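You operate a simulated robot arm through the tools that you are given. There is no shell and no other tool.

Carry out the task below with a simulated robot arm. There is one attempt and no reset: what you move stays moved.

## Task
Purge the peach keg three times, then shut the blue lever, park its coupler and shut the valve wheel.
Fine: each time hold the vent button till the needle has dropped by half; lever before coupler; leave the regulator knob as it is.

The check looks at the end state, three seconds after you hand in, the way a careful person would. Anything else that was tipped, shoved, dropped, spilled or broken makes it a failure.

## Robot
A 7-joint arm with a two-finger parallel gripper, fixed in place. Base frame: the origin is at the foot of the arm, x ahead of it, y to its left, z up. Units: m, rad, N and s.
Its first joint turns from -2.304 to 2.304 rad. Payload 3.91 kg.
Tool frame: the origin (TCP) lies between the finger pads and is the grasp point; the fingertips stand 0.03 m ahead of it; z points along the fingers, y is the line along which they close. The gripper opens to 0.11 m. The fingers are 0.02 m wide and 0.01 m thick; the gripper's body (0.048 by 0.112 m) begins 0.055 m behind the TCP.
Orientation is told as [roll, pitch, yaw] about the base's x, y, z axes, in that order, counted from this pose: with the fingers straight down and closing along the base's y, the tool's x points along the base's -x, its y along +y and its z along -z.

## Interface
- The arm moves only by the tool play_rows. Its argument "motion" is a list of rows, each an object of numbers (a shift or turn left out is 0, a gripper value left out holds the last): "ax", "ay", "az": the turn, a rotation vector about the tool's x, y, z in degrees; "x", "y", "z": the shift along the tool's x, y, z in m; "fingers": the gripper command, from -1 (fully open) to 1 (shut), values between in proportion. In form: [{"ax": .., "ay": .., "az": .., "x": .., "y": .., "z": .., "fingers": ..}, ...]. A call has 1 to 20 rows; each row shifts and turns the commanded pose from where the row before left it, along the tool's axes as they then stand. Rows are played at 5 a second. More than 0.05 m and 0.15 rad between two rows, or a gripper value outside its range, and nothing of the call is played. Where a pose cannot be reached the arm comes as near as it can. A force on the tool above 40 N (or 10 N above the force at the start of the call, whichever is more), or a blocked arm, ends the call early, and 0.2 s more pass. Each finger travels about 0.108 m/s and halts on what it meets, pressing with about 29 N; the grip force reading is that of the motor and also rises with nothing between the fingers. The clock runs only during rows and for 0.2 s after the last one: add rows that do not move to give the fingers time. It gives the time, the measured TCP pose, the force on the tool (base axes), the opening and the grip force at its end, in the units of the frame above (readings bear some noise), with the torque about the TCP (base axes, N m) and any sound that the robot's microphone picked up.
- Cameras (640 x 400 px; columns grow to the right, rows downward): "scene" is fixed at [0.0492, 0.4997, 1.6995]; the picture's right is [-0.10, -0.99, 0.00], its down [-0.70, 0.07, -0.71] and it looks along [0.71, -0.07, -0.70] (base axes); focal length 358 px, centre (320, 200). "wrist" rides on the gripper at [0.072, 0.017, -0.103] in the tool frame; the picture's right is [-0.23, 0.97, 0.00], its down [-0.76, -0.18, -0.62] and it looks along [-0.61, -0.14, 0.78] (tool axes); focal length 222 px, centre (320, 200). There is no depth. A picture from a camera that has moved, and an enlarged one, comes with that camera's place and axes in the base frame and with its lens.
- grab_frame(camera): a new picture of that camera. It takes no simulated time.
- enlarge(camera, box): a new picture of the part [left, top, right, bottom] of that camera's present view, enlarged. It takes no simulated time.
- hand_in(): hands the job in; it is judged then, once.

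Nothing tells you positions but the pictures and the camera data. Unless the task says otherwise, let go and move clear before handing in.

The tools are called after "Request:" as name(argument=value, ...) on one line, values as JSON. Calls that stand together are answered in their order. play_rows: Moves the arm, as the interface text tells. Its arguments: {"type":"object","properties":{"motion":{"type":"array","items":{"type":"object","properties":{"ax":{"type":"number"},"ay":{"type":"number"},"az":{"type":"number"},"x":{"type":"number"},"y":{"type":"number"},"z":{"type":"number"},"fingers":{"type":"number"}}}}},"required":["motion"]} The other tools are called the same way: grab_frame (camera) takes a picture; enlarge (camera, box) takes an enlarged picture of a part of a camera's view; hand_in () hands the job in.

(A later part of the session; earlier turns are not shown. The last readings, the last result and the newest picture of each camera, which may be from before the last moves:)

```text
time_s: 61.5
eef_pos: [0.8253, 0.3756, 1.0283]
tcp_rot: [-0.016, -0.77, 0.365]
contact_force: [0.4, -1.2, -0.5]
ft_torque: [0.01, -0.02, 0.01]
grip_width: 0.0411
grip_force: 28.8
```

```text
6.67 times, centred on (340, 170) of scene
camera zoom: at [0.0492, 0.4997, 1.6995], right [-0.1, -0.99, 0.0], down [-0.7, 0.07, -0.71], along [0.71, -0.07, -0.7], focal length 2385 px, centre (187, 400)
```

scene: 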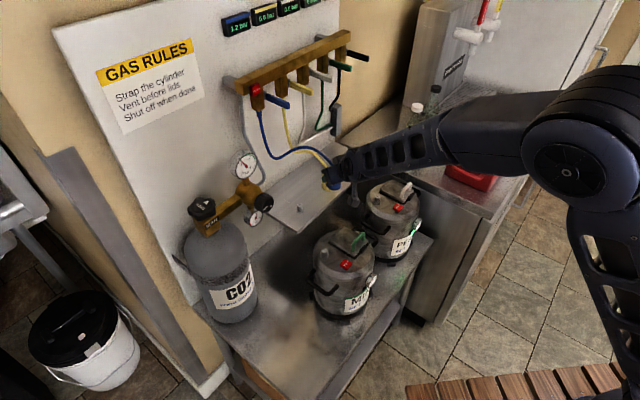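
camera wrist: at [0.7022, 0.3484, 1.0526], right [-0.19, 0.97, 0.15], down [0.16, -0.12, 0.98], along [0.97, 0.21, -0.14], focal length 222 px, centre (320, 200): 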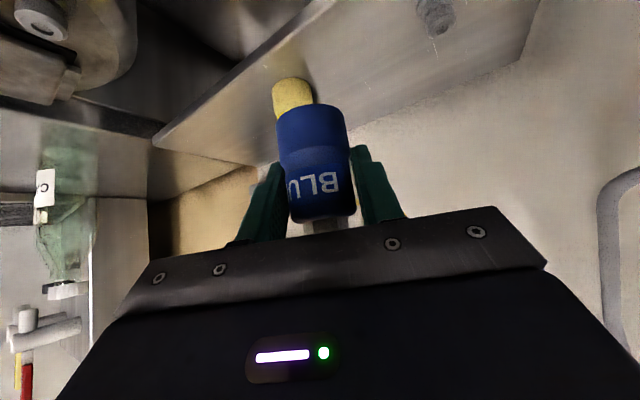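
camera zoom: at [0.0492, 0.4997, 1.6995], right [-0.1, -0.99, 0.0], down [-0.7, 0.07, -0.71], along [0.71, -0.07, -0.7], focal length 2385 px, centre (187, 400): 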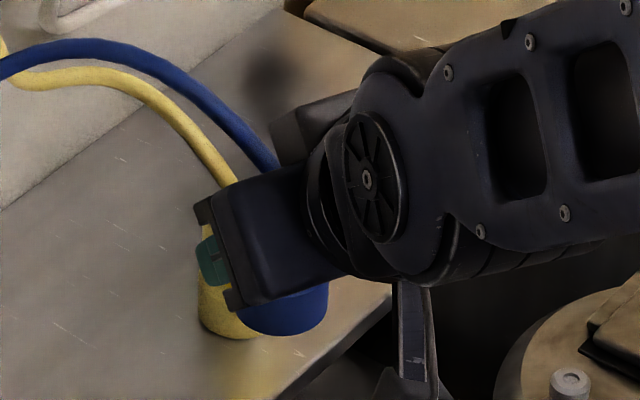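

The calibration agrees within a few millimetres. I move over the post and lower partway, then check from both cameras.

Request:
play_rows(motion=[{"x": -0.0068, "y": 0.0339, "z": 0.0065}, {"x": -0.0068, "y": 0.0339, "z": 0.0065}, {"x": -0.0068, "y": 0.0339, "z": 0.0065}, {"x": 0.01, "z": 0.0105}, {"x": 0.01, "z": 0.0105}, {}])

Request:
grab_frame(camera="wrist")

Request:
enlarge(camera="wrist", box=[250, 40, 390, 150])

Request:
enlarge(camera="scene", box=[250, 140, 350, 230])

```text
time_s: 63.0
eef_pos: [0.816, 0.4799, 0.9981]
tcp_rot: [-0.016, -0.77, 0.367]
contact_force: [-0.8, 0.4, -0.4]
ft_torque: [0.0, -0.01, 0.01]
grip_width: 0.0409
grip_force: 29.0
```

```text
taken
camera wrist: at [0.6938, 0.4529, 1.0229], right [-0.19, 0.97, 0.15], down [0.16, -0.12, 0.98], along [0.97, 0.21, -0.14], focal length 222 px, centre (320, 200)
```

wrist: 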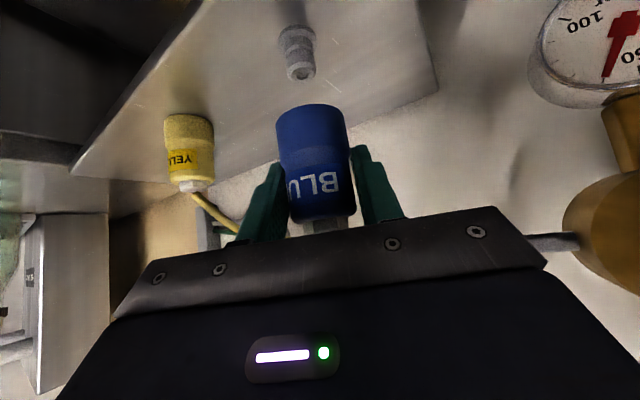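

```text
3.64 times, centred on (320, 95) of wrist
camera zoom: at [0.6938, 0.4529, 1.0229], right [-0.19, 0.97, 0.15], down [0.16, -0.12, 0.98], along [0.97, 0.21, -0.14], focal length 808 px, centre (320, 582)
```

zoom: 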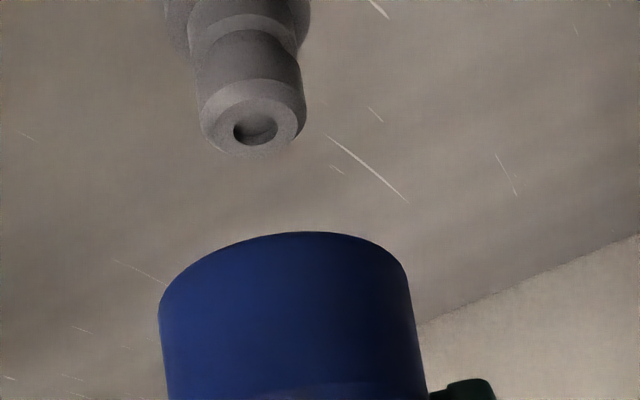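

```text
4.44 times, centred on (300, 185) of scene
camera zoom: at [0.0492, 0.4997, 1.6995], right [-0.1, -0.99, 0.0], down [-0.7, 0.07, -0.71], along [0.71, -0.07, -0.7], focal length 1590 px, centre (409, 267)
```

zoom: 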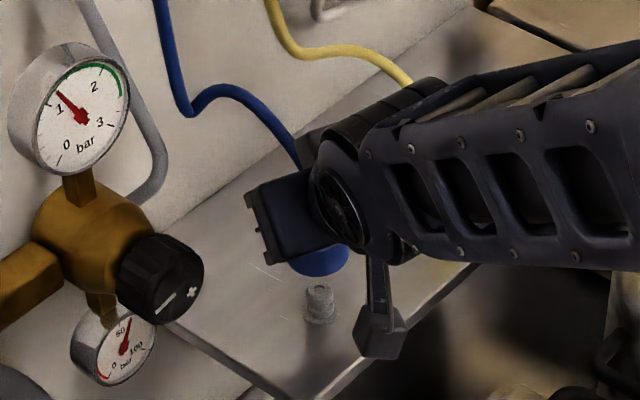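

Coupler and post line up within about 2 mm. I lower gently in steps, watching the force as the post enters the bore.

Request:
play_rows(motion=[{"x": 0.0069, "z": 0.0072}, {"x": 0.0069, "z": 0.0072}, {"x": 0.0069, "z": 0.0072}, {"x": 0.0035, "z": 0.0036}, {}])

Request:
enlarge(camera="wrist", box=[250, 40, 390, 150])

Request:
enlarge(camera="scene", box=[280, 180, 340, 230])

```text
time_s: 64.2
eef_pos: [0.8155, 0.4798, 0.9639]
tcp_rot: [-0.016, -0.769, 0.366]
contact_force: [-0.5, -0.1, -1.1]
ft_torque: [0.02, -0.01, 0.0]
grip_width: 0.0408
grip_force: 28.8
```

```text
3.64 times, centred on (320, 95) of wrist
camera zoom: at [0.6931, 0.4526, 0.9881], right [-0.19, 0.97, 0.15], down [0.16, -0.12, 0.98], along [0.97, 0.21, -0.14], focal length 808 px, centre (320, 582)
```

zoom: 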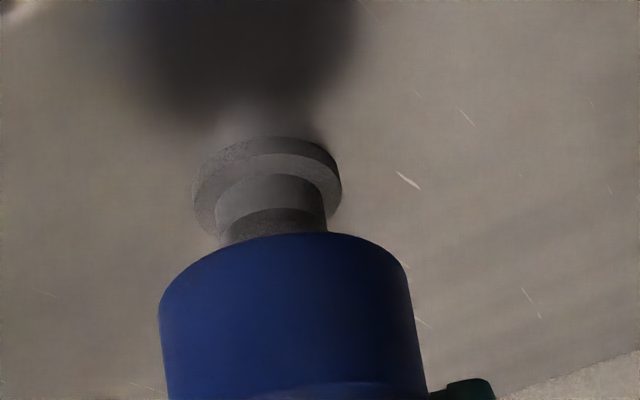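

```text
8.00 times, centred on (310, 205) of scene
camera zoom: at [0.0492, 0.4997, 1.6995], right [-0.1, -0.99, 0.0], down [-0.7, 0.07, -0.71], along [0.71, -0.07, -0.7], focal length 2862 px, centre (400, 160)
```

zoom: 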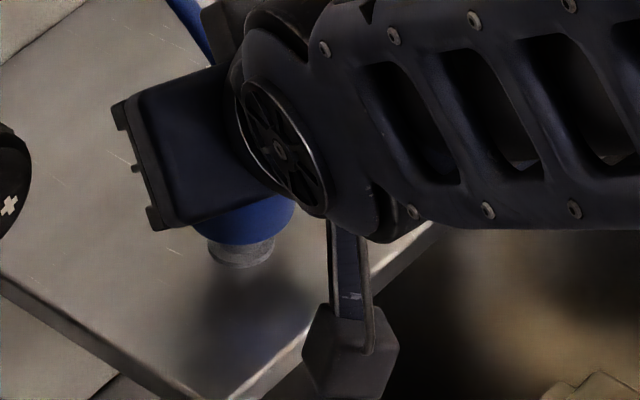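

The post is entering the coupler with no resistance. I continue down until it seats.

Request:
play_rows(motion=[{"x": 0.0035, "z": 0.0036}, {"x": 0.0035, "z": 0.0036}, {"x": 0.0035, "z": 0.0036}, {}])

Request:
enlarge(camera="wrist", box=[250, 40, 390, 150])

Request:
enlarge(camera="scene", box=[280, 180, 340, 230])

```text
time_s: 65.2
eef_pos: [0.815, 0.4813, 0.9494]
tcp_rot: [-0.017, -0.771, 0.367]
contact_force: [5.3, 0.9, 2.1]
ft_torque: [0.01, -0.13, 0.02]
grip_width: 0.0408
grip_force: 29.4
```

```text
3.64 times, centred on (320, 95) of wrist
camera zoom: at [0.6932, 0.453, 0.9734], right [-0.19, 0.97, 0.15], down [0.16, -0.12, 0.98], along [0.97, 0.21, -0.14], focal length 808 px, centre (320, 582)
```

zoom: 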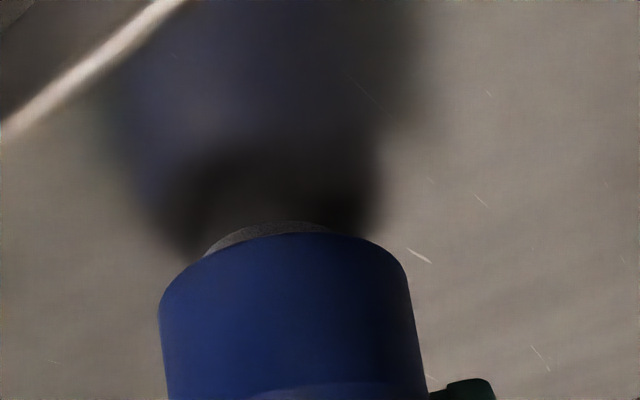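

```text
8.00 times, centred on (310, 205) of scene
camera zoom: at [0.0492, 0.4997, 1.6995], right [-0.1, -0.99, 0.0], down [-0.7, 0.07, -0.71], along [0.71, -0.07, -0.7], focal length 2862 px, centre (400, 160)
```

zoom: 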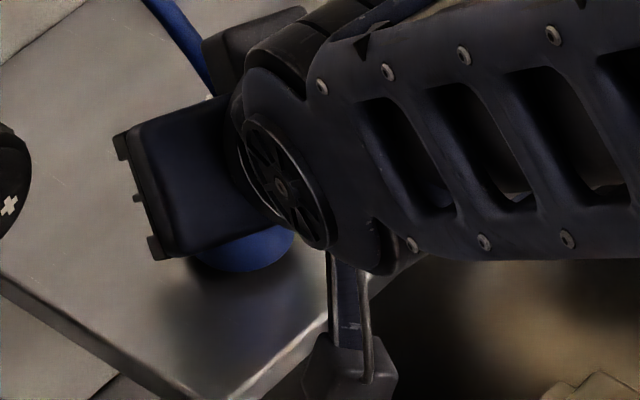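

A small side force suggests the post is a millimetre or two further out. I nudge that way and press down to the seat.

Request:
play_rows(motion=[{"x": -0.0012, "z": 0.0012}, {"x": 0.0028, "z": 0.0029}, {"x": 0.0021, "z": 0.0022}, {}])

Request:
enlarge(camera="wrist", box=[250, 40, 390, 150])

```text
time_s: 66.2
eef_pos: [0.8183, 0.4802, 0.9422]
tcp_rot: [-0.015, -0.77, 0.367]
contact_force: [-1.0, 0.4, 1.5]
ft_torque: [0.07, 0.06, 0.0]
grip_width: 0.0405
grip_force: 29.1
```

```text
3.64 times, centred on (320, 95) of wrist
camera zoom: at [0.695, 0.4534, 0.9664], right [-0.19, 0.97, 0.15], down [0.16, -0.12, 0.98], along [0.97, 0.21, -0.14], focal length 808 px, centre (320, 582)
```

zoom: 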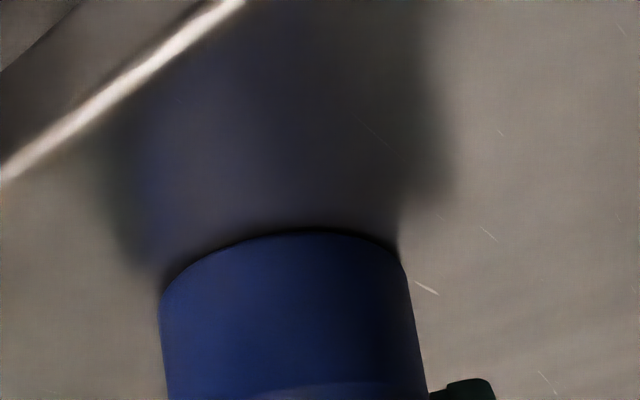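

Nearly flush. I press a touch further to feel for the bottom.

Request:
play_rows(motion=[{"x": 0.0021, "z": 0.0022}, {"x": 0.0014, "z": 0.0014}, {}])

Request:
enlarge(camera="wrist", box=[250, 40, 390, 150])

```text
time_s: 67.0
eef_pos: [0.8179, 0.4805, 0.9404]
tcp_rot: [-0.013, -0.773, 0.366]
contact_force: [5.4, 5.0, 28.1]
ft_torque: [0.31, -0.32, 0.12]
grip_width: 0.0414
grip_force: 28.4
```

```text
3.64 times, centred on (320, 95) of wrist
camera zoom: at [0.6957, 0.4534, 0.9629], right [-0.19, 0.97, 0.15], down [0.16, -0.12, 0.98], along [0.97, 0.21, -0.13], focal length 808 px, centre (320, 582)
```

zoom: 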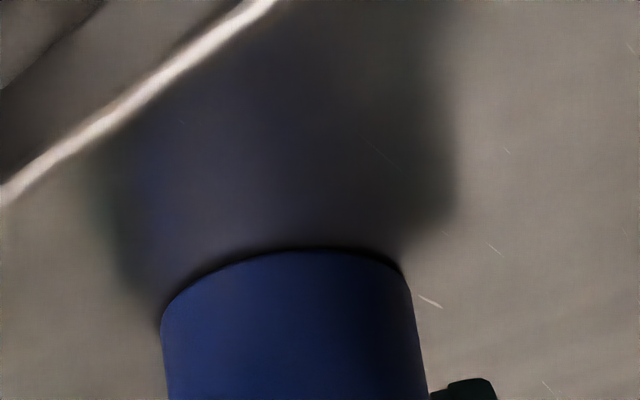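

The coupler is fully seated (28 N reaction). I open the fingers modestly and withdraw back along the tool axis.

Request:
play_rows(motion=[{"fingers": 0.0}, {"fingers": -0.35}, {}, {}])

Request:
play_rows(motion=[{"z": -0.02}, {"z": -0.03}, {"z": -0.04}, {"z": -0.04}, {}])

Request:
grab_frame(camera="wrist")

Request:
enlarge(camera="scene", box=[240, 80, 380, 230])

```text
time_s: 68.0
eef_pos: [0.8191, 0.4803, 0.9374]
tcp_rot: [-0.015, -0.771, 0.367]
contact_force: [-0.2, -0.2, -0.6]
ft_torque: [0.0, -0.01, 0.0]
grip_width: 0.0744
grip_force: 0.1
```

```text
time_s: 69.2
eef_pos: [0.7314, 0.45, 1.0314]
tcp_rot: [-0.014, -0.77, 0.369]
contact_force: [-0.4, 0.1, -1.1]
ft_torque: [-0.02, 0.0, -0.01]
grip_width: 0.0744
grip_force: 0.1
```

```text
taken
camera wrist: at [0.6099, 0.4228, 1.0553], right [-0.19, 0.97, 0.15], down [0.16, -0.12, 0.98], along [0.97, 0.21, -0.14], focal length 222 px, centre (320, 200)
```

wrist: 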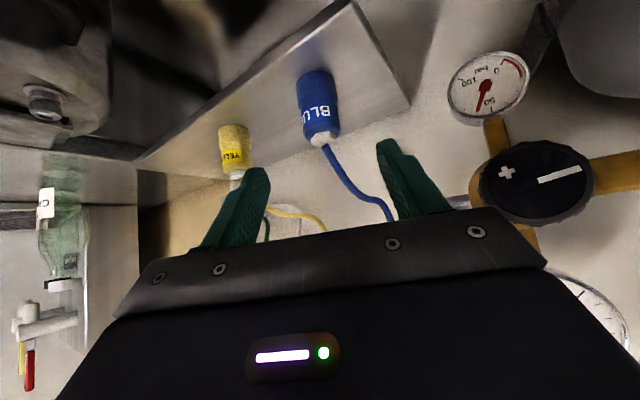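

```text
2.67 times, centred on (310, 155) of scene
camera zoom: at [0.0492, 0.4997, 1.6995], right [-0.1, -0.99, 0.0], down [-0.7, 0.07, -0.71], along [0.71, -0.07, -0.7], focal length 954 px, centre (347, 320)
```

zoom: 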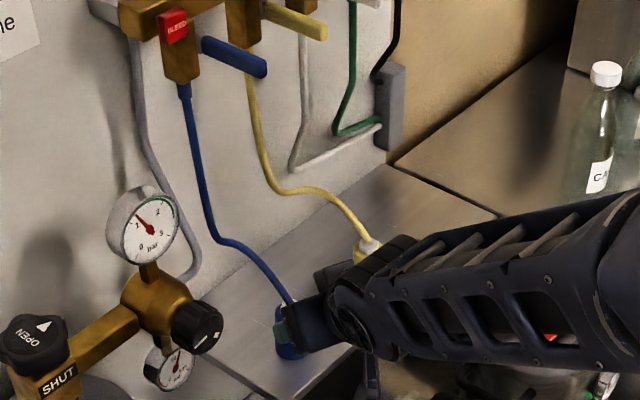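

The blue coupler is parked upright beside the yellow one. I retreat up and away, level the tool to point down, and go look at the valve wheel from above.

Request:
play_rows(motion=[{"x": -0.0103, "z": -0.0396}, {"x": -0.0103, "z": -0.0396}, {"x": -0.0103, "z": -0.0396}, {"x": -0.0103, "z": -0.0396}, {"x": -0.0103, "z": -0.0396}, {"x": -0.0103, "z": -0.0396}, {"x": -0.0103, "z": -0.0396}, {"ay": 7.4, "fingers": -1}, {"ay": 7.4}, {"ay": 7.4}, {"ay": 7.4}, {"ay": 7.4}, {"ay": 7.1}, {"az": -6.5}, {"az": -6.5}, {"az": -6.5}, {"az": -6.5}, {}])

Request:
grab_frame(camera="scene")

Request:
grab_frame(camera="wrist")

```text
time_s: 73.0
eef_pos: [0.5998, 0.4032, 1.2808]
tcp_rot: [-0.01, 0.006, 0.81]
contact_force: [-0.5, -0.4, -0.2]
ft_torque: [0.0, -0.01, -0.02]
grip_width: 0.1103
grip_force: 0.1
```

```text
taken
```

scene: 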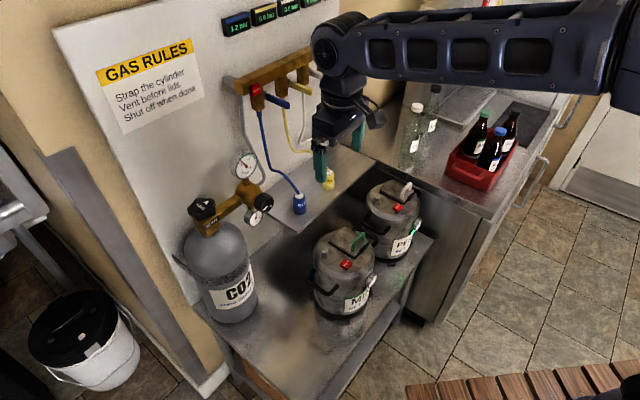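

```text
taken
camera wrist: at [0.5363, 0.3636, 1.3837], right [-0.55, 0.84, -0.01], down [0.65, 0.44, 0.62], along [0.52, 0.33, -0.78], focal length 222 px, centre (320, 200)
```

wrist: 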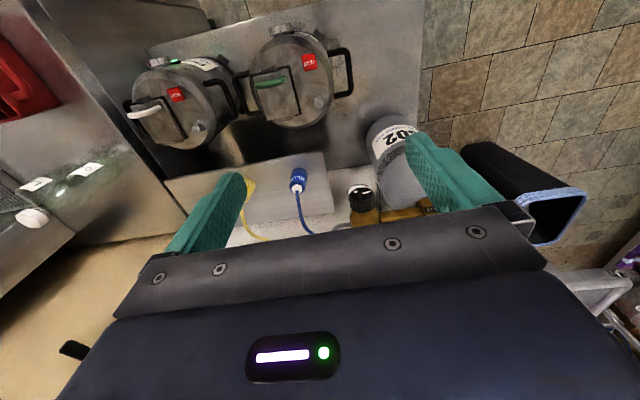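

Now I move sideways to hover above the cylinder's valve wheel at a safe height.

Request:
play_rows(motion=[{"x": -0.0316, "y": 0.0242}, {"x": -0.0316, "y": 0.0242}, {"x": -0.0316, "y": 0.0242}, {"x": -0.0316, "y": 0.0242}, {"x": -0.0316, "y": 0.0242}, {"x": -0.0316, "y": 0.0242}, {"x": -0.0316, "y": 0.0242}, {}])

Request:
grab_frame(camera="wrist")

Request:
grab_frame(camera="scene")

```text
time_s: 74.8
eef_pos: [0.6298, 0.6797, 1.2764]
tcp_rot: [-0.01, 0.006, 0.81]
contact_force: [0.3, 0.1, -0.4]
ft_torque: [-0.01, -0.02, -0.02]
grip_width: 0.1101
grip_force: 0.1
```

```text
taken
camera wrist: at [0.5663, 0.6402, 1.38], right [-0.55, 0.84, -0.01], down [0.65, 0.44, 0.62], along [0.52, 0.33, -0.78], focal length 222 px, centre (320, 200)
```

wrist: 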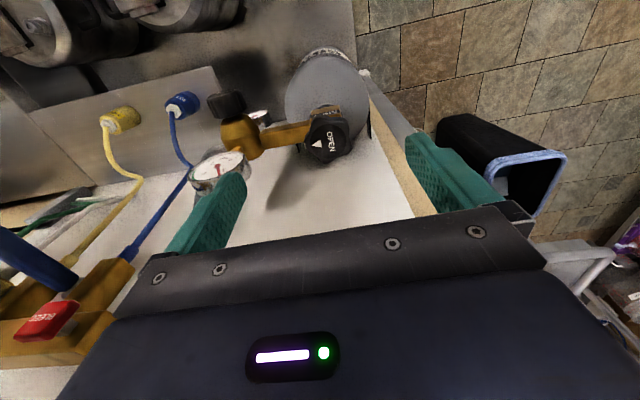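

```text
taken
```

scene: 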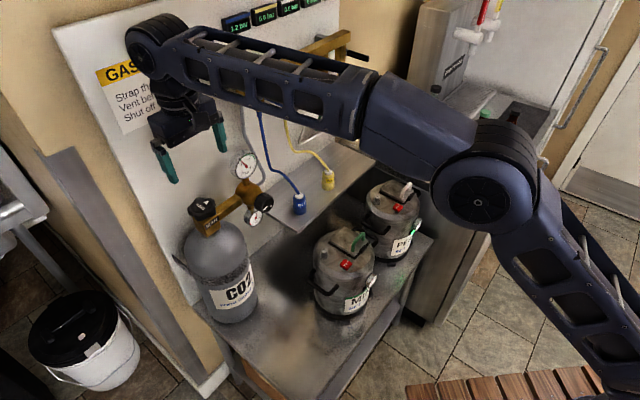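

The wheel is visible between the fingers. I zoom in to read its marks and locate its centre.

Request:
enlarge(camera="wrist", box=[260, 80, 390, 190])

Request:
enlarge(camera="scene", box=[180, 180, 260, 240])

```text
3.64 times, centred on (325, 135) of wrist
camera zoom: at [0.5663, 0.6402, 1.38], right [-0.55, 0.84, -0.01], down [0.65, 0.44, 0.62], along [0.52, 0.33, -0.78], focal length 808 px, centre (302, 436)
```

zoom: 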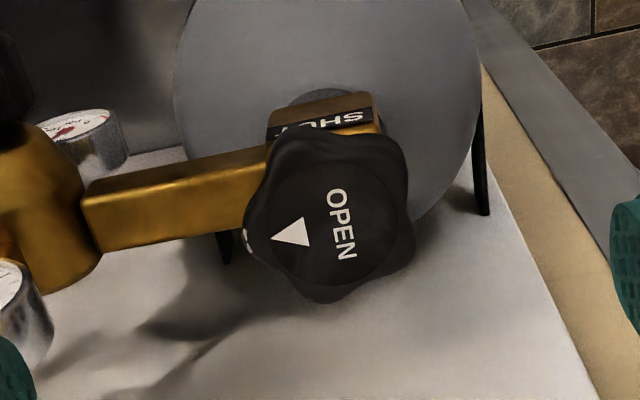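

```text
6.67 times, centred on (220, 210) of scene
camera zoom: at [0.0492, 0.4997, 1.6995], right [-0.1, -0.99, 0.0], down [-0.7, 0.07, -0.71], along [0.71, -0.07, -0.7], focal length 2385 px, centre (987, 133)
```

zoom: 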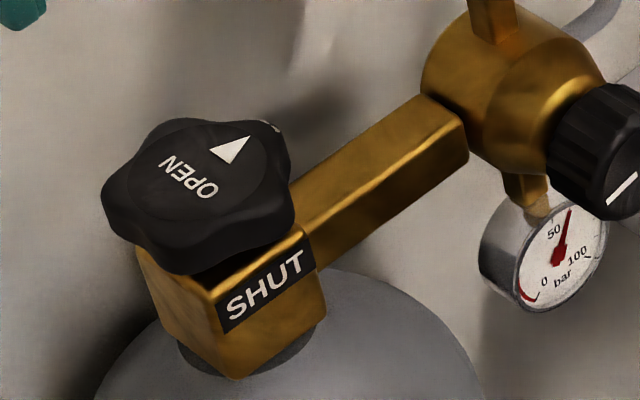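

The wheel (about 6.5 cm across, top at about z 1.095) sits near (0.669, 0.716), its pointer toward the pipe and SHUT on the side facing the robot, a clockwise turn from above. I pre-rotate the wrist counter-clockwise to leave travel, and hover over it.

Request:
play_rows(motion=[{"az": -7.72}, {"az": -7.72}, {"az": -7.72}, {"az": -7.72}, {"az": -7.72}, {"x": -0.0132, "y": -0.012, "z": 0.0255}, {"x": -0.0132, "y": -0.012, "z": 0.0255}, {"x": -0.0132, "y": -0.012, "z": 0.0255}, {}])

Request:
grab_frame(camera="wrist")

Request:
enlarge(camera="scene", box=[150, 120, 290, 240])

```text
time_s: 76.8
eef_pos: [0.6696, 0.7157, 1.2008]
tcp_rot: [-0.004, 0.01, 1.484]
contact_force: [-0.7, -0.2, 0.3]
ft_torque: [0.01, -0.01, 0.0]
grip_width: 0.11
grip_force: 0.1
```

```text
taken
camera wrist: at [0.6459, 0.6462, 1.3041], right [-0.95, 0.31, -0.01], down [0.24, 0.75, 0.62], along [0.2, 0.58, -0.79], focal length 222 px, centre (320, 200)
```

wrist: 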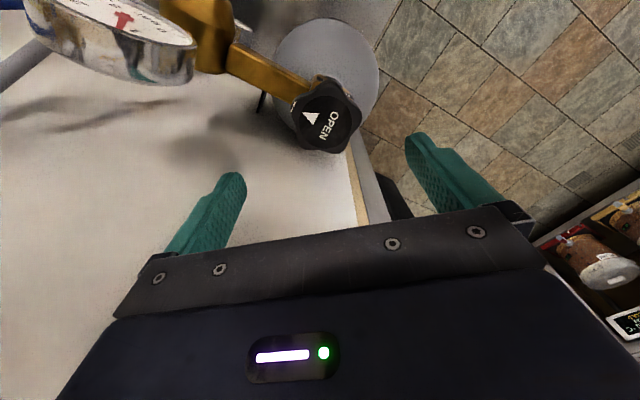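

```text
3.33 times, centred on (220, 180) of scene
camera zoom: at [0.0492, 0.4997, 1.6995], right [-0.1, -0.99, 0.0], down [-0.7, 0.07, -0.71], along [0.71, -0.07, -0.7], focal length 1192 px, centre (653, 267)
```

zoom: 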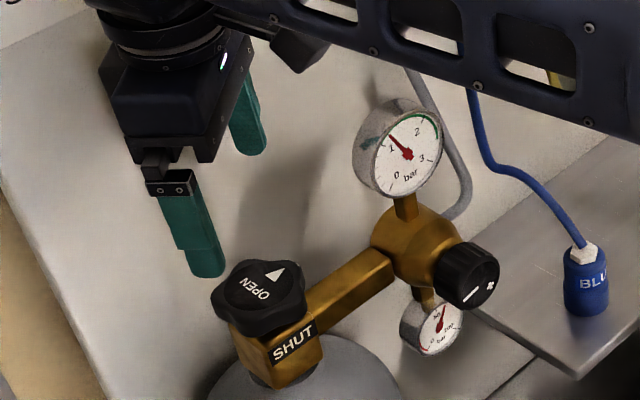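

Hovering above. I zoom for a precise centre measurement.

Request:
enlarge(camera="wrist", box=[270, 60, 390, 170])

```text
3.64 times, centred on (330, 115) of wrist
camera zoom: at [0.6459, 0.6462, 1.3041], right [-0.95, 0.31, -0.01], down [0.24, 0.75, 0.62], along [0.2, 0.58, -0.79], focal length 808 px, centre (284, 509)
```

zoom: 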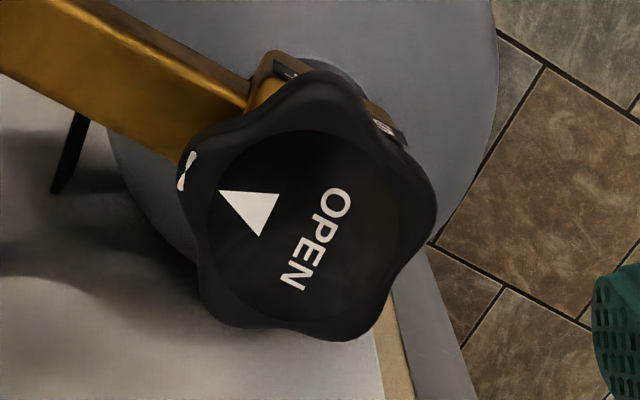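

Wheel centre is about (0.667, 0.715, 1.091). I descend with the fingers open around it.

Request:
play_rows(motion=[{"y": 0.003, "z": 0.03}, {"z": 0.03}, {"z": 0.02}, {}])

Request:
grab_frame(camera="wrist")

Request:
enlarge(camera="scene", box=[150, 140, 290, 240])

```text
time_s: 77.8
eef_pos: [0.6673, 0.716, 1.1206]
tcp_rot: [-0.004, 0.011, 1.484]
contact_force: [0.0, 0.4, 0.8]
ft_torque: [0.01, -0.01, -0.01]
grip_width: 0.11
grip_force: 0.0
```

```text
taken
camera wrist: at [0.6429, 0.6459, 1.2247], right [-0.95, 0.31, -0.01], down [0.24, 0.75, 0.62], along [0.2, 0.58, -0.79], focal length 222 px, centre (320, 200)
```

wrist: 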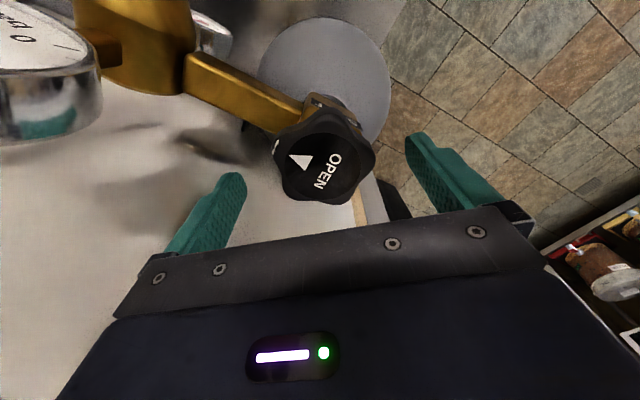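

```text
4.00 times, centred on (220, 190) of scene
camera zoom: at [0.0492, 0.4997, 1.6995], right [-0.1, -0.99, 0.0], down [-0.7, 0.07, -0.71], along [0.71, -0.07, -0.7], focal length 1431 px, centre (720, 240)
```

zoom: 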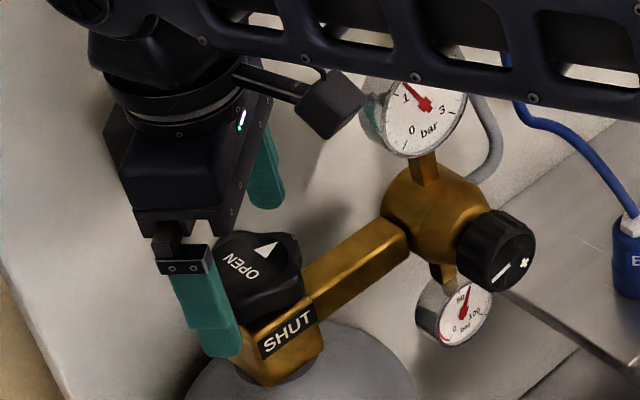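

Aligned. I descend the last 2 cm and grip the wheel.

Request:
play_rows(motion=[{"z": 0.012}, {"z": 0.009}, {}])

Request:
play_rows(motion=[{"fingers": 0}, {"fingers": 1}, {}, {}])

Request:
grab_frame(camera="wrist")

Request:
enlarge(camera="scene", box=[150, 140, 290, 240])

```text
time_s: 78.5
eef_pos: [0.6665, 0.7161, 1.0993]
tcp_rot: [-0.004, 0.01, 1.483]
contact_force: [0.9, -0.4, 0.2]
ft_torque: [0.0, 0.0, -0.01]
grip_width: 0.1102
grip_force: 0.0
```

```text
time_s: 79.5
eef_pos: [0.6648, 0.7151, 1.0991]
tcp_rot: [-0.002, 0.011, 1.485]
contact_force: [-22.2, -9.0, -3.9]
ft_torque: [-0.33, 1.34, -0.01]
grip_width: 0.064
grip_force: 45.4
```

```text
taken
camera wrist: at [0.6412, 0.6461, 1.2038], right [-0.95, 0.31, -0.01], down [0.24, 0.75, 0.62], along [0.2, 0.58, -0.79], focal length 222 px, centre (320, 200)
```

wrist: 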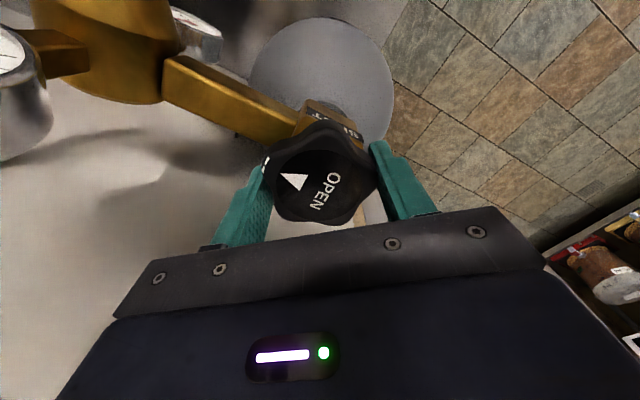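

```text
4.00 times, centred on (220, 190) of scene
camera zoom: at [0.0492, 0.4997, 1.6995], right [-0.1, -0.99, 0.0], down [-0.7, 0.07, -0.71], along [0.71, -0.07, -0.7], focal length 1431 px, centre (720, 240)
```

zoom: 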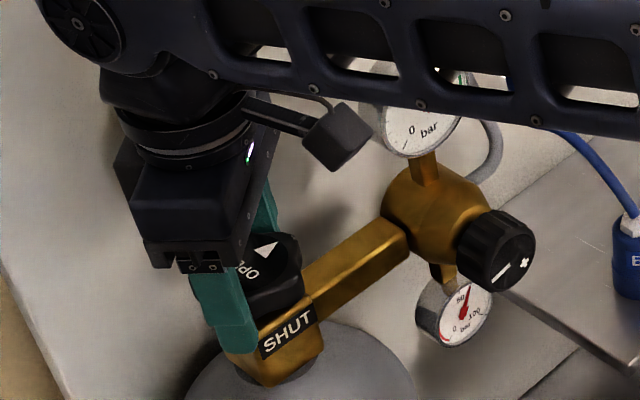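

Gripped at 0.064 m, with some side load to relieve. I shift a few millimetres to centre, then start turning clockwise (seen from above).

Request:
play_rows(motion=[{"y": 0.003, "x": 0.001}, {}])

Request:
play_rows(motion=[{"az": 5}, {"az": 5}, {"az": 5}, {}])

Request:
grab_frame(camera="wrist")

```text
time_s: 80.2
eef_pos: [0.6639, 0.7165, 1.0993]
tcp_rot: [-0.005, 0.009, 1.483]
contact_force: [9.7, 22.7, -1.2]
ft_torque: [1.27, -0.39, 0.45]
grip_width: 0.0645
grip_force: 45.1
```

```text
time_s: 81.2
eef_pos: [0.6642, 0.7138, 1.1002]
tcp_rot: [-0.007, 0.013, 1.22]
contact_force: [1.8, -20.2, -5.9]
ft_torque: [-1.02, 0.85, -0.18]
grip_width: 0.0612
grip_force: 45.1
```

```text
taken
camera wrist: at [0.6227, 0.652, 1.2034], right [-0.84, 0.55, -0.01], down [0.43, 0.66, 0.62], along [0.34, 0.51, -0.79], focal length 222 px, centre (320, 200)
```

wrist: 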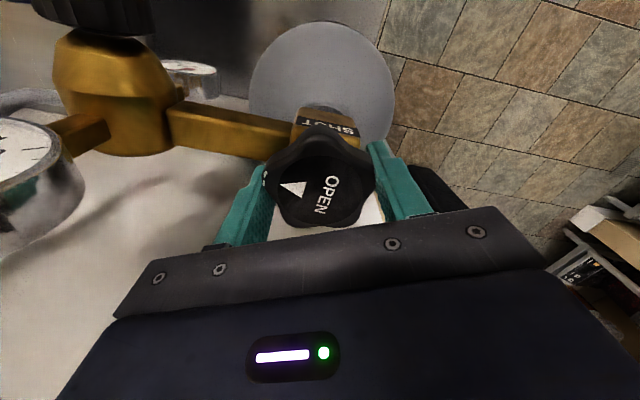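

The hand turned 15°; I check whether the wheel turned along with it or slipped.

Request:
enlarge(camera="wrist", box=[250, 100, 390, 230])

Request:
enlarge(camera="scene", box=[180, 180, 260, 240])

```text
3.08 times, centred on (320, 165) of wrist
camera zoom: at [0.6227, 0.652, 1.2034], right [-0.84, 0.55, -0.01], down [0.43, 0.66, 0.62], along [0.34, 0.51, -0.79], focal length 684 px, centre (320, 308)
```

zoom: 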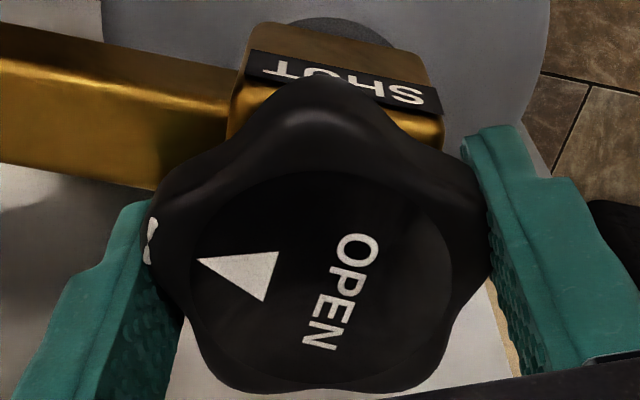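

```text
6.67 times, centred on (220, 210) of scene
camera zoom: at [0.0492, 0.4997, 1.6995], right [-0.1, -0.99, 0.0], down [-0.7, 0.07, -0.71], along [0.71, -0.07, -0.7], focal length 2385 px, centre (987, 133)
```

zoom: 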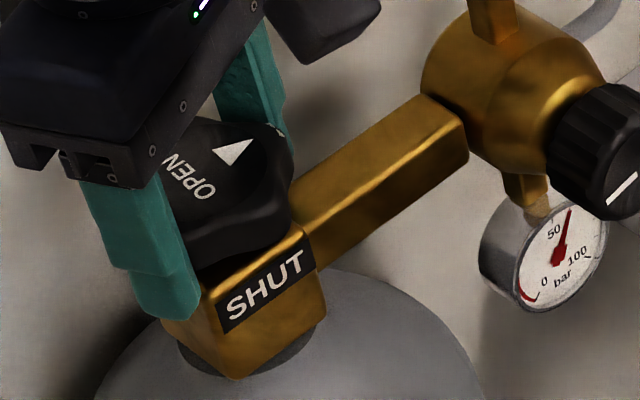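

The wheel mostly slipped as the pads rode over its lobes. I'll open a little, re-centre with a pad in a valley opposite a lobe, re-grip and turn again.

Request:
play_rows(motion=[{"fingers": -0.4}, {}, {"az": -5}, {"x": -0.0036, "y": 0.002}, {}])

Request:
enlarge(camera="wrist", box=[230, 100, 410, 240])

```text
time_s: 82.3
eef_pos: [0.663, 0.7185, 1.0992]
tcp_rot: [-0.008, 0.009, 1.31]
contact_force: [-0.4, 0.1, -0.1]
ft_torque: [-0.04, 0.0, 0.02]
grip_width: 0.0772
grip_force: 0.1
```

```text
2.86 times, centred on (320, 170) of wrist
camera zoom: at [0.6265, 0.6536, 1.2039], right [-0.88, 0.47, -0.01], down [0.37, 0.7, 0.62], along [0.3, 0.54, -0.79], focal length 635 px, centre (320, 286)
```

zoom: 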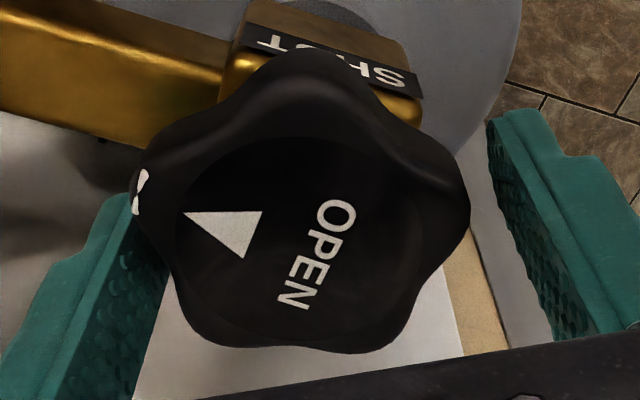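

This yaw puts one pad on a lobe and the other in the opposite valley. I grip and check the load.

Request:
play_rows(motion=[{"fingers": 1}, {}, {}])

```text
time_s: 83.2
eef_pos: [0.6658, 0.7172, 1.0992]
tcp_rot: [-0.009, 0.009, 1.305]
contact_force: [39.8, 8.6, 4.2]
ft_torque: [0.15, -1.85, 0.23]
grip_width: 0.062
grip_force: 29.6
```

The load says the wheel centre is about 4 mm further in +x. I shift to unload and then turn.

Request:
play_rows(motion=[{"y": -0.0037}, {}])

Request:
play_rows(motion=[{"az": 4}, {"az": 4}, {"az": 4}, {}])

Request:
enlarge(camera="wrist", box=[230, 100, 410, 240])

Request:
enlarge(camera="scene", box=[180, 180, 260, 240])

```text
time_s: 83.8
eef_pos: [0.6663, 0.7177, 1.1]
tcp_rot: [-0.005, 0.009, 1.309]
contact_force: [21.6, 4.0, 9.6]
ft_torque: [-0.24, -0.85, 0.05]
grip_width: 0.062
grip_force: 29.3
```

```text
time_s: 84.5
eef_pos: [0.6671, 0.7165, 1.0994]
tcp_rot: [-0.009, 0.006, 1.13]
contact_force: [6.6, 5.4, -4.3]
ft_torque: [0.55, 0.16, 0.01]
grip_width: 0.0617
grip_force: 45.3
stopped in row 3: the force on the tool passed its limit at 40 N (the readings are from after the stop); the commanded pose is now the measured one
```

```text
2.86 times, centred on (320, 170) of wrist
camera zoom: at [0.6194, 0.6603, 1.2035], right [-0.78, 0.62, -0.01], down [0.48, 0.62, 0.62], along [0.39, 0.48, -0.78], focal length 635 px, centre (320, 286)
```

zoom: 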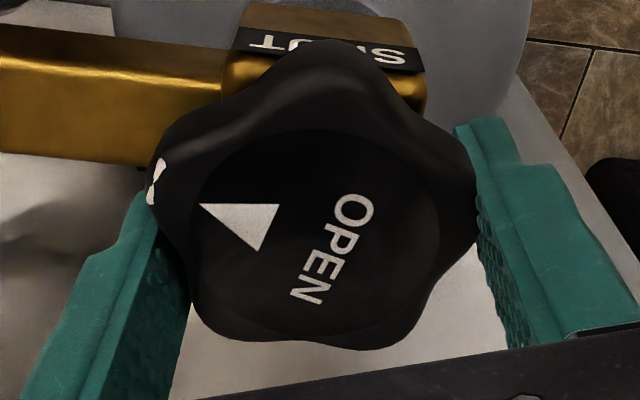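

```text
6.67 times, centred on (220, 210) of scene
camera zoom: at [0.0492, 0.4997, 1.6995], right [-0.1, -0.99, 0.0], down [-0.7, 0.07, -0.71], along [0.71, -0.07, -0.7], focal length 2385 px, centre (987, 133)
```

zoom: 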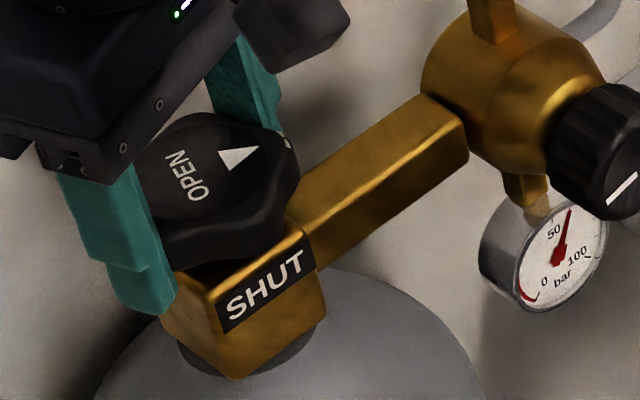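

Now the wheel turned with the hand (about 10–12°). I continue in small increments, watching side loads.

Request:
play_rows(motion=[{"az": 4}, {"az": 4}, {"az": 4}, {}])

Request:
enlarge(camera="scene", box=[180, 180, 260, 240])

```text
time_s: 85.5
eef_pos: [0.6676, 0.7187, 1.0992]
tcp_rot: [-0.009, 0.004, 0.918]
contact_force: [12.5, 0.6, -5.7]
ft_torque: [0.01, 0.35, 0.03]
grip_width: 0.0618
grip_force: 44.8
```

```text
6.67 times, centred on (220, 210) of scene
camera zoom: at [0.0492, 0.4997, 1.6995], right [-0.1, -0.99, 0.0], down [-0.7, 0.07, -0.71], along [0.71, -0.07, -0.7], focal length 2385 px, centre (987, 133)
```

zoom: 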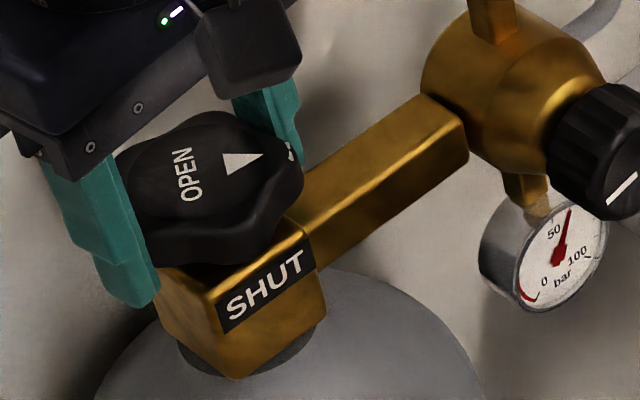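

It turns with the hand. I continue.

Request:
play_rows(motion=[{"az": 4, "x": -0.0006, "y": -0.0008}, {"az": 4}, {"az": 4}, {"az": 4}, {}])

Request:
play_rows(motion=[{"az": 4}, {"az": 4}, {"az": 4}, {}])

Request:
enlarge(camera="scene", box=[180, 180, 260, 240])

```text
time_s: 86.7
eef_pos: [0.6679, 0.7171, 1.1003]
tcp_rot: [-0.01, 0.001, 0.64]
contact_force: [11.6, -21.6, -9.4]
ft_torque: [-0.66, 0.24, 0.05]
grip_width: 0.0617
grip_force: 45.3
```

```text
time_s: 87.6
eef_pos: [0.668, 0.7156, 1.1002]
tcp_rot: [-0.012, 0.001, 0.433]
contact_force: [0.2, -6.9, 0.7]
ft_torque: [0.1, 0.35, -0.02]
grip_width: 0.0616
grip_force: 45.4
stopped in row 4: the force on the tool passed its limit at 41 N (the readings are from after the stop); the commanded pose is now the measured one
```

```text
6.67 times, centred on (220, 210) of scene
camera zoom: at [0.0492, 0.4997, 1.6995], right [-0.1, -0.99, 0.0], down [-0.7, 0.07, -0.71], along [0.71, -0.07, -0.7], focal length 2385 px, centre (987, 133)
```

zoom: 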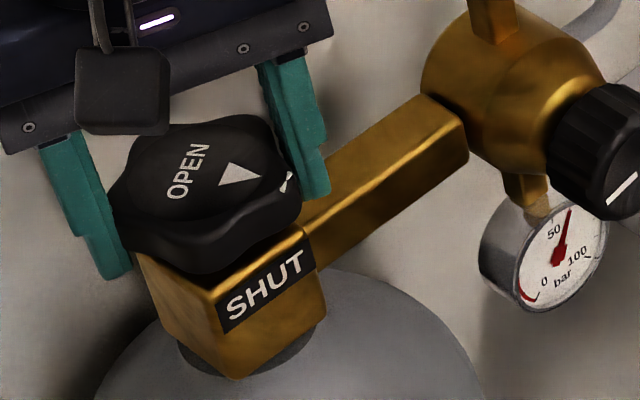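

The pointer has swung roughly halfway toward SHUT. I continue turning.

Request:
play_rows(motion=[{"az": 4}, {"az": 4}, {"az": 4}, {}])

Request:
play_rows(motion=[{"az": 4}, {"az": 4}, {"az": 4}, {}])

Request:
enlarge(camera="scene", box=[180, 180, 260, 240])

```text
time_s: 88.6
eef_pos: [0.6672, 0.7151, 1.0986]
tcp_rot: [-0.013, -0.001, 0.223]
contact_force: [-7.8, -32.3, -1.6]
ft_torque: [-1.37, 0.53, 1.61]
grip_width: 0.0629
grip_force: 45.2
```

```text
time_s: 89.3
eef_pos: [0.674, 0.716, 1.1006]
tcp_rot: [-0.01, -0.012, 0.039]
contact_force: [9.6, 0.1, -3.3]
ft_torque: [0.68, -0.5, 1.4]
grip_width: 0.064
grip_force: 44.5
stopped in row 3: the force on the tool passed its limit at 59 N (the readings are from after the stop); the commanded pose is now the measured one
```

```text
6.67 times, centred on (220, 210) of scene
camera zoom: at [0.0492, 0.4997, 1.6995], right [-0.1, -0.99, 0.0], down [-0.7, 0.07, -0.71], along [0.71, -0.07, -0.7], focal length 2385 px, centre (987, 133)
```

zoom: 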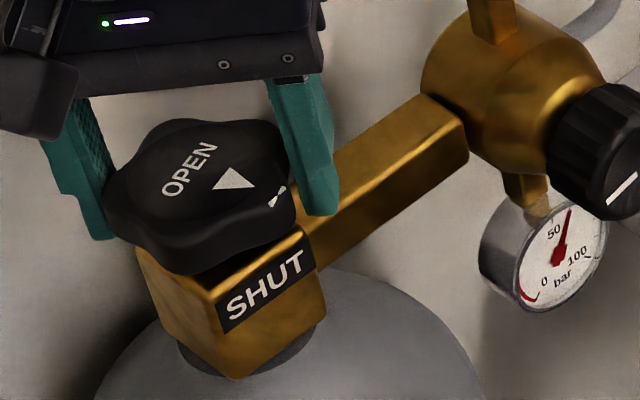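

Torque rose to about 1.6 N·m and the pads began to slip, so either it's at the stop or the grip is poor. I look closely from the wrist camera.

Request:
grab_frame(camera="wrist")

Request:
enlarge(camera="wrist", box=[230, 80, 410, 240])

Request:
enlarge(camera="scene", box=[225, 140, 280, 225])

```text
taken
camera wrist: at [0.5989, 0.7299, 1.2024], right [0.19, 0.98, -0.01], down [0.76, -0.14, 0.63], along [0.62, -0.13, -0.77], focal length 222 px, centre (320, 200)
```

wrist: 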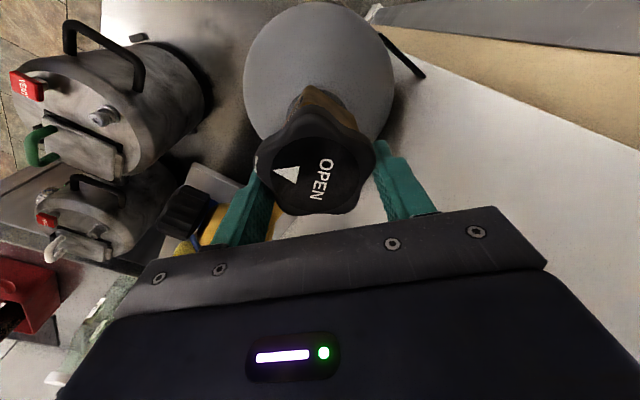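

```text
2.50 times, centred on (320, 160) of wrist
camera zoom: at [0.5989, 0.7299, 1.2024], right [0.19, 0.98, -0.01], down [0.76, -0.14, 0.63], along [0.62, -0.13, -0.77], focal length 555 px, centre (320, 300)
```

zoom: 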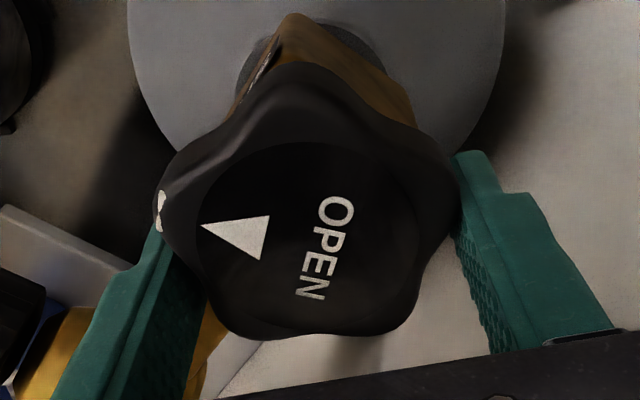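

```text
4.71 times, centred on (252, 182) of scene
camera zoom: at [0.0492, 0.4997, 1.6995], right [-0.1, -0.99, 0.0], down [-0.7, 0.07, -0.71], along [0.71, -0.07, -0.7], focal length 1683 px, centre (638, 282)
```

zoom: 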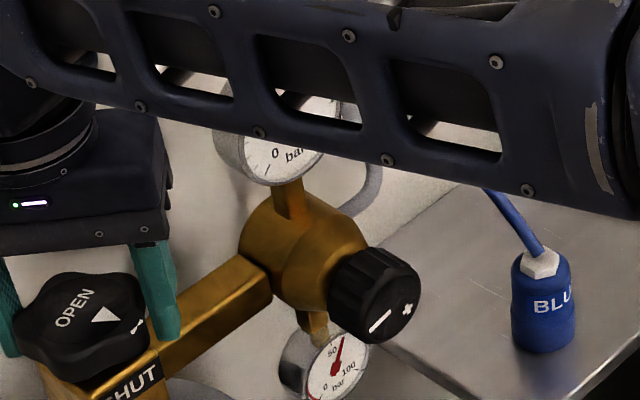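

The pointer reads about −113°, having turned about 65° from its start. To tell a hard stop from a poor grip, I'll release, re-index the wrist to a fresh lobe, and try again.

Request:
play_rows(motion=[{"fingers": -0.8}, {}, {}, {"az": -7.8}, {"az": -7.8}, {"az": -7.8}, {"az": -7.8}, {"az": -7.8}, {"az": -7.8}, {}])

Request:
enlarge(camera="wrist", box=[230, 80, 410, 240])

Request:
enlarge(camera="scene", box=[180, 180, 260, 240])

```text
time_s: 91.5
eef_pos: [0.6715, 0.7153, 1.1012]
tcp_rot: [-0.014, -0.001, 0.858]
contact_force: [-0.4, 0.3, 1.1]
ft_torque: [0.01, -0.02, 0.03]
grip_width: 0.099
grip_force: 0.1
```

```text
2.50 times, centred on (320, 160) of wrist
camera zoom: at [0.6105, 0.6724, 1.2042], right [-0.59, 0.81, -0.01], down [0.63, 0.47, 0.63], along [0.51, 0.36, -0.78], focal length 555 px, centre (320, 300)
```

zoom: 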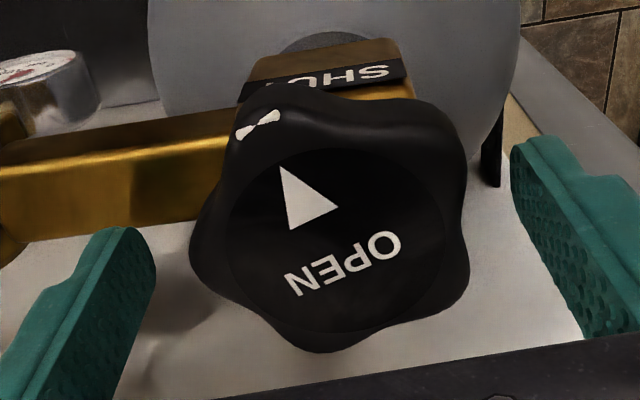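

```text
6.67 times, centred on (220, 210) of scene
camera zoom: at [0.0492, 0.4997, 1.6995], right [-0.1, -0.99, 0.0], down [-0.7, 0.07, -0.71], along [0.71, -0.07, -0.7], focal length 2385 px, centre (987, 133)
```

zoom: 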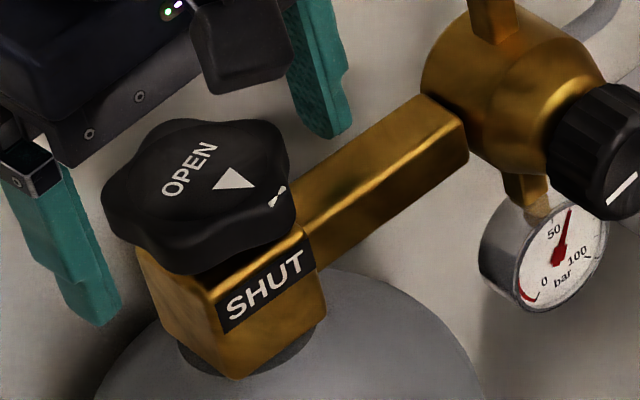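

The pointer still sits about 20° short of the SHUT label. This wrist angle again pairs a lobe with a valley, so I grip and check the load.

Request:
play_rows(motion=[{"fingers": 0}, {"fingers": 1}, {}, {}])

```text
time_s: 92.5
eef_pos: [0.6677, 0.7186, 1.1018]
tcp_rot: [-0.01, -0.001, 0.861]
contact_force: [-2.0, 6.7, -2.1]
ft_torque: [0.65, 0.06, -0.04]
grip_width: 0.0616
grip_force: 45.5
stopped in row 4: the force on the tool passed its limit at 42 N (the readings are from after the stop); the commanded pose is now the measured one
```

Gripped with little residual load. I turn in small steps and watch the torque.

Request:
play_rows(motion=[{"az": 4}, {"az": 4}, {}])

Request:
play_rows(motion=[{"az": 4}, {"az": 4}, {}])

Request:
enlarge(camera="scene", box=[180, 180, 260, 240])

```text
time_s: 93.3
eef_pos: [0.6687, 0.7172, 1.1007]
tcp_rot: [-0.01, -0.003, 0.718]
contact_force: [-2.0, 7.5, 0.0]
ft_torque: [0.36, 0.86, -0.06]
grip_width: 0.0615
grip_force: 45.0
```

```text
time_s: 94.1
eef_pos: [0.669, 0.7174, 1.1014]
tcp_rot: [-0.015, -0.003, 0.58]
contact_force: [-2.6, -2.0, -0.9]
ft_torque: [-0.84, -0.04, -0.05]
grip_width: 0.0615
grip_force: 44.8
```

```text
6.67 times, centred on (220, 210) of scene
camera zoom: at [0.0492, 0.4997, 1.6995], right [-0.1, -0.99, 0.0], down [-0.7, 0.07, -0.71], along [0.71, -0.07, -0.7], focal length 2385 px, centre (987, 133)
```

zoom: 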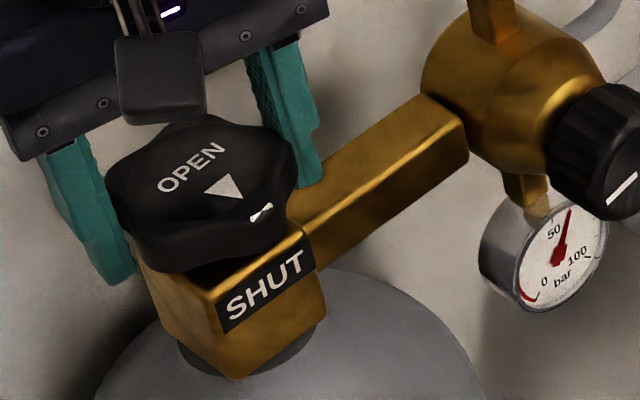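

It turns freely, so that was not the stop. The mark is closing in on SHUT; I continue.

Request:
play_rows(motion=[{"az": 4}, {"az": 4}, {}])

Request:
play_rows(motion=[{"az": 4}, {"az": 4}, {}])

Request:
enlarge(camera="scene", box=[180, 180, 260, 240])

```text
time_s: 94.9
eef_pos: [0.67, 0.7174, 1.1011]
tcp_rot: [-0.01, -0.006, 0.438]
contact_force: [11.6, -6.4, -2.5]
ft_torque: [0.12, -0.47, 1.14]
grip_width: 0.0614
grip_force: 44.9
```

```text
time_s: 95.7
eef_pos: [0.6694, 0.7149, 1.1005]
tcp_rot: [-0.01, -0.005, 0.3]
contact_force: [8.0, -25.7, -3.8]
ft_torque: [-0.19, 1.3, 2.27]
grip_width: 0.0618
grip_force: 44.7
```

```text
6.67 times, centred on (220, 210) of scene
camera zoom: at [0.0492, 0.4997, 1.6995], right [-0.1, -0.99, 0.0], down [-0.7, 0.07, -0.71], along [0.71, -0.07, -0.7], focal length 2385 px, centre (987, 133)
```

zoom: 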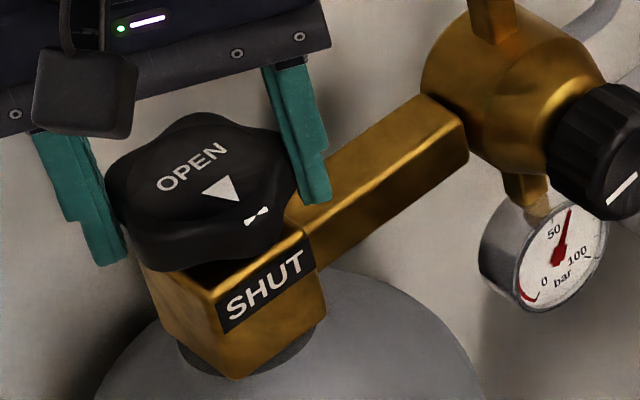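

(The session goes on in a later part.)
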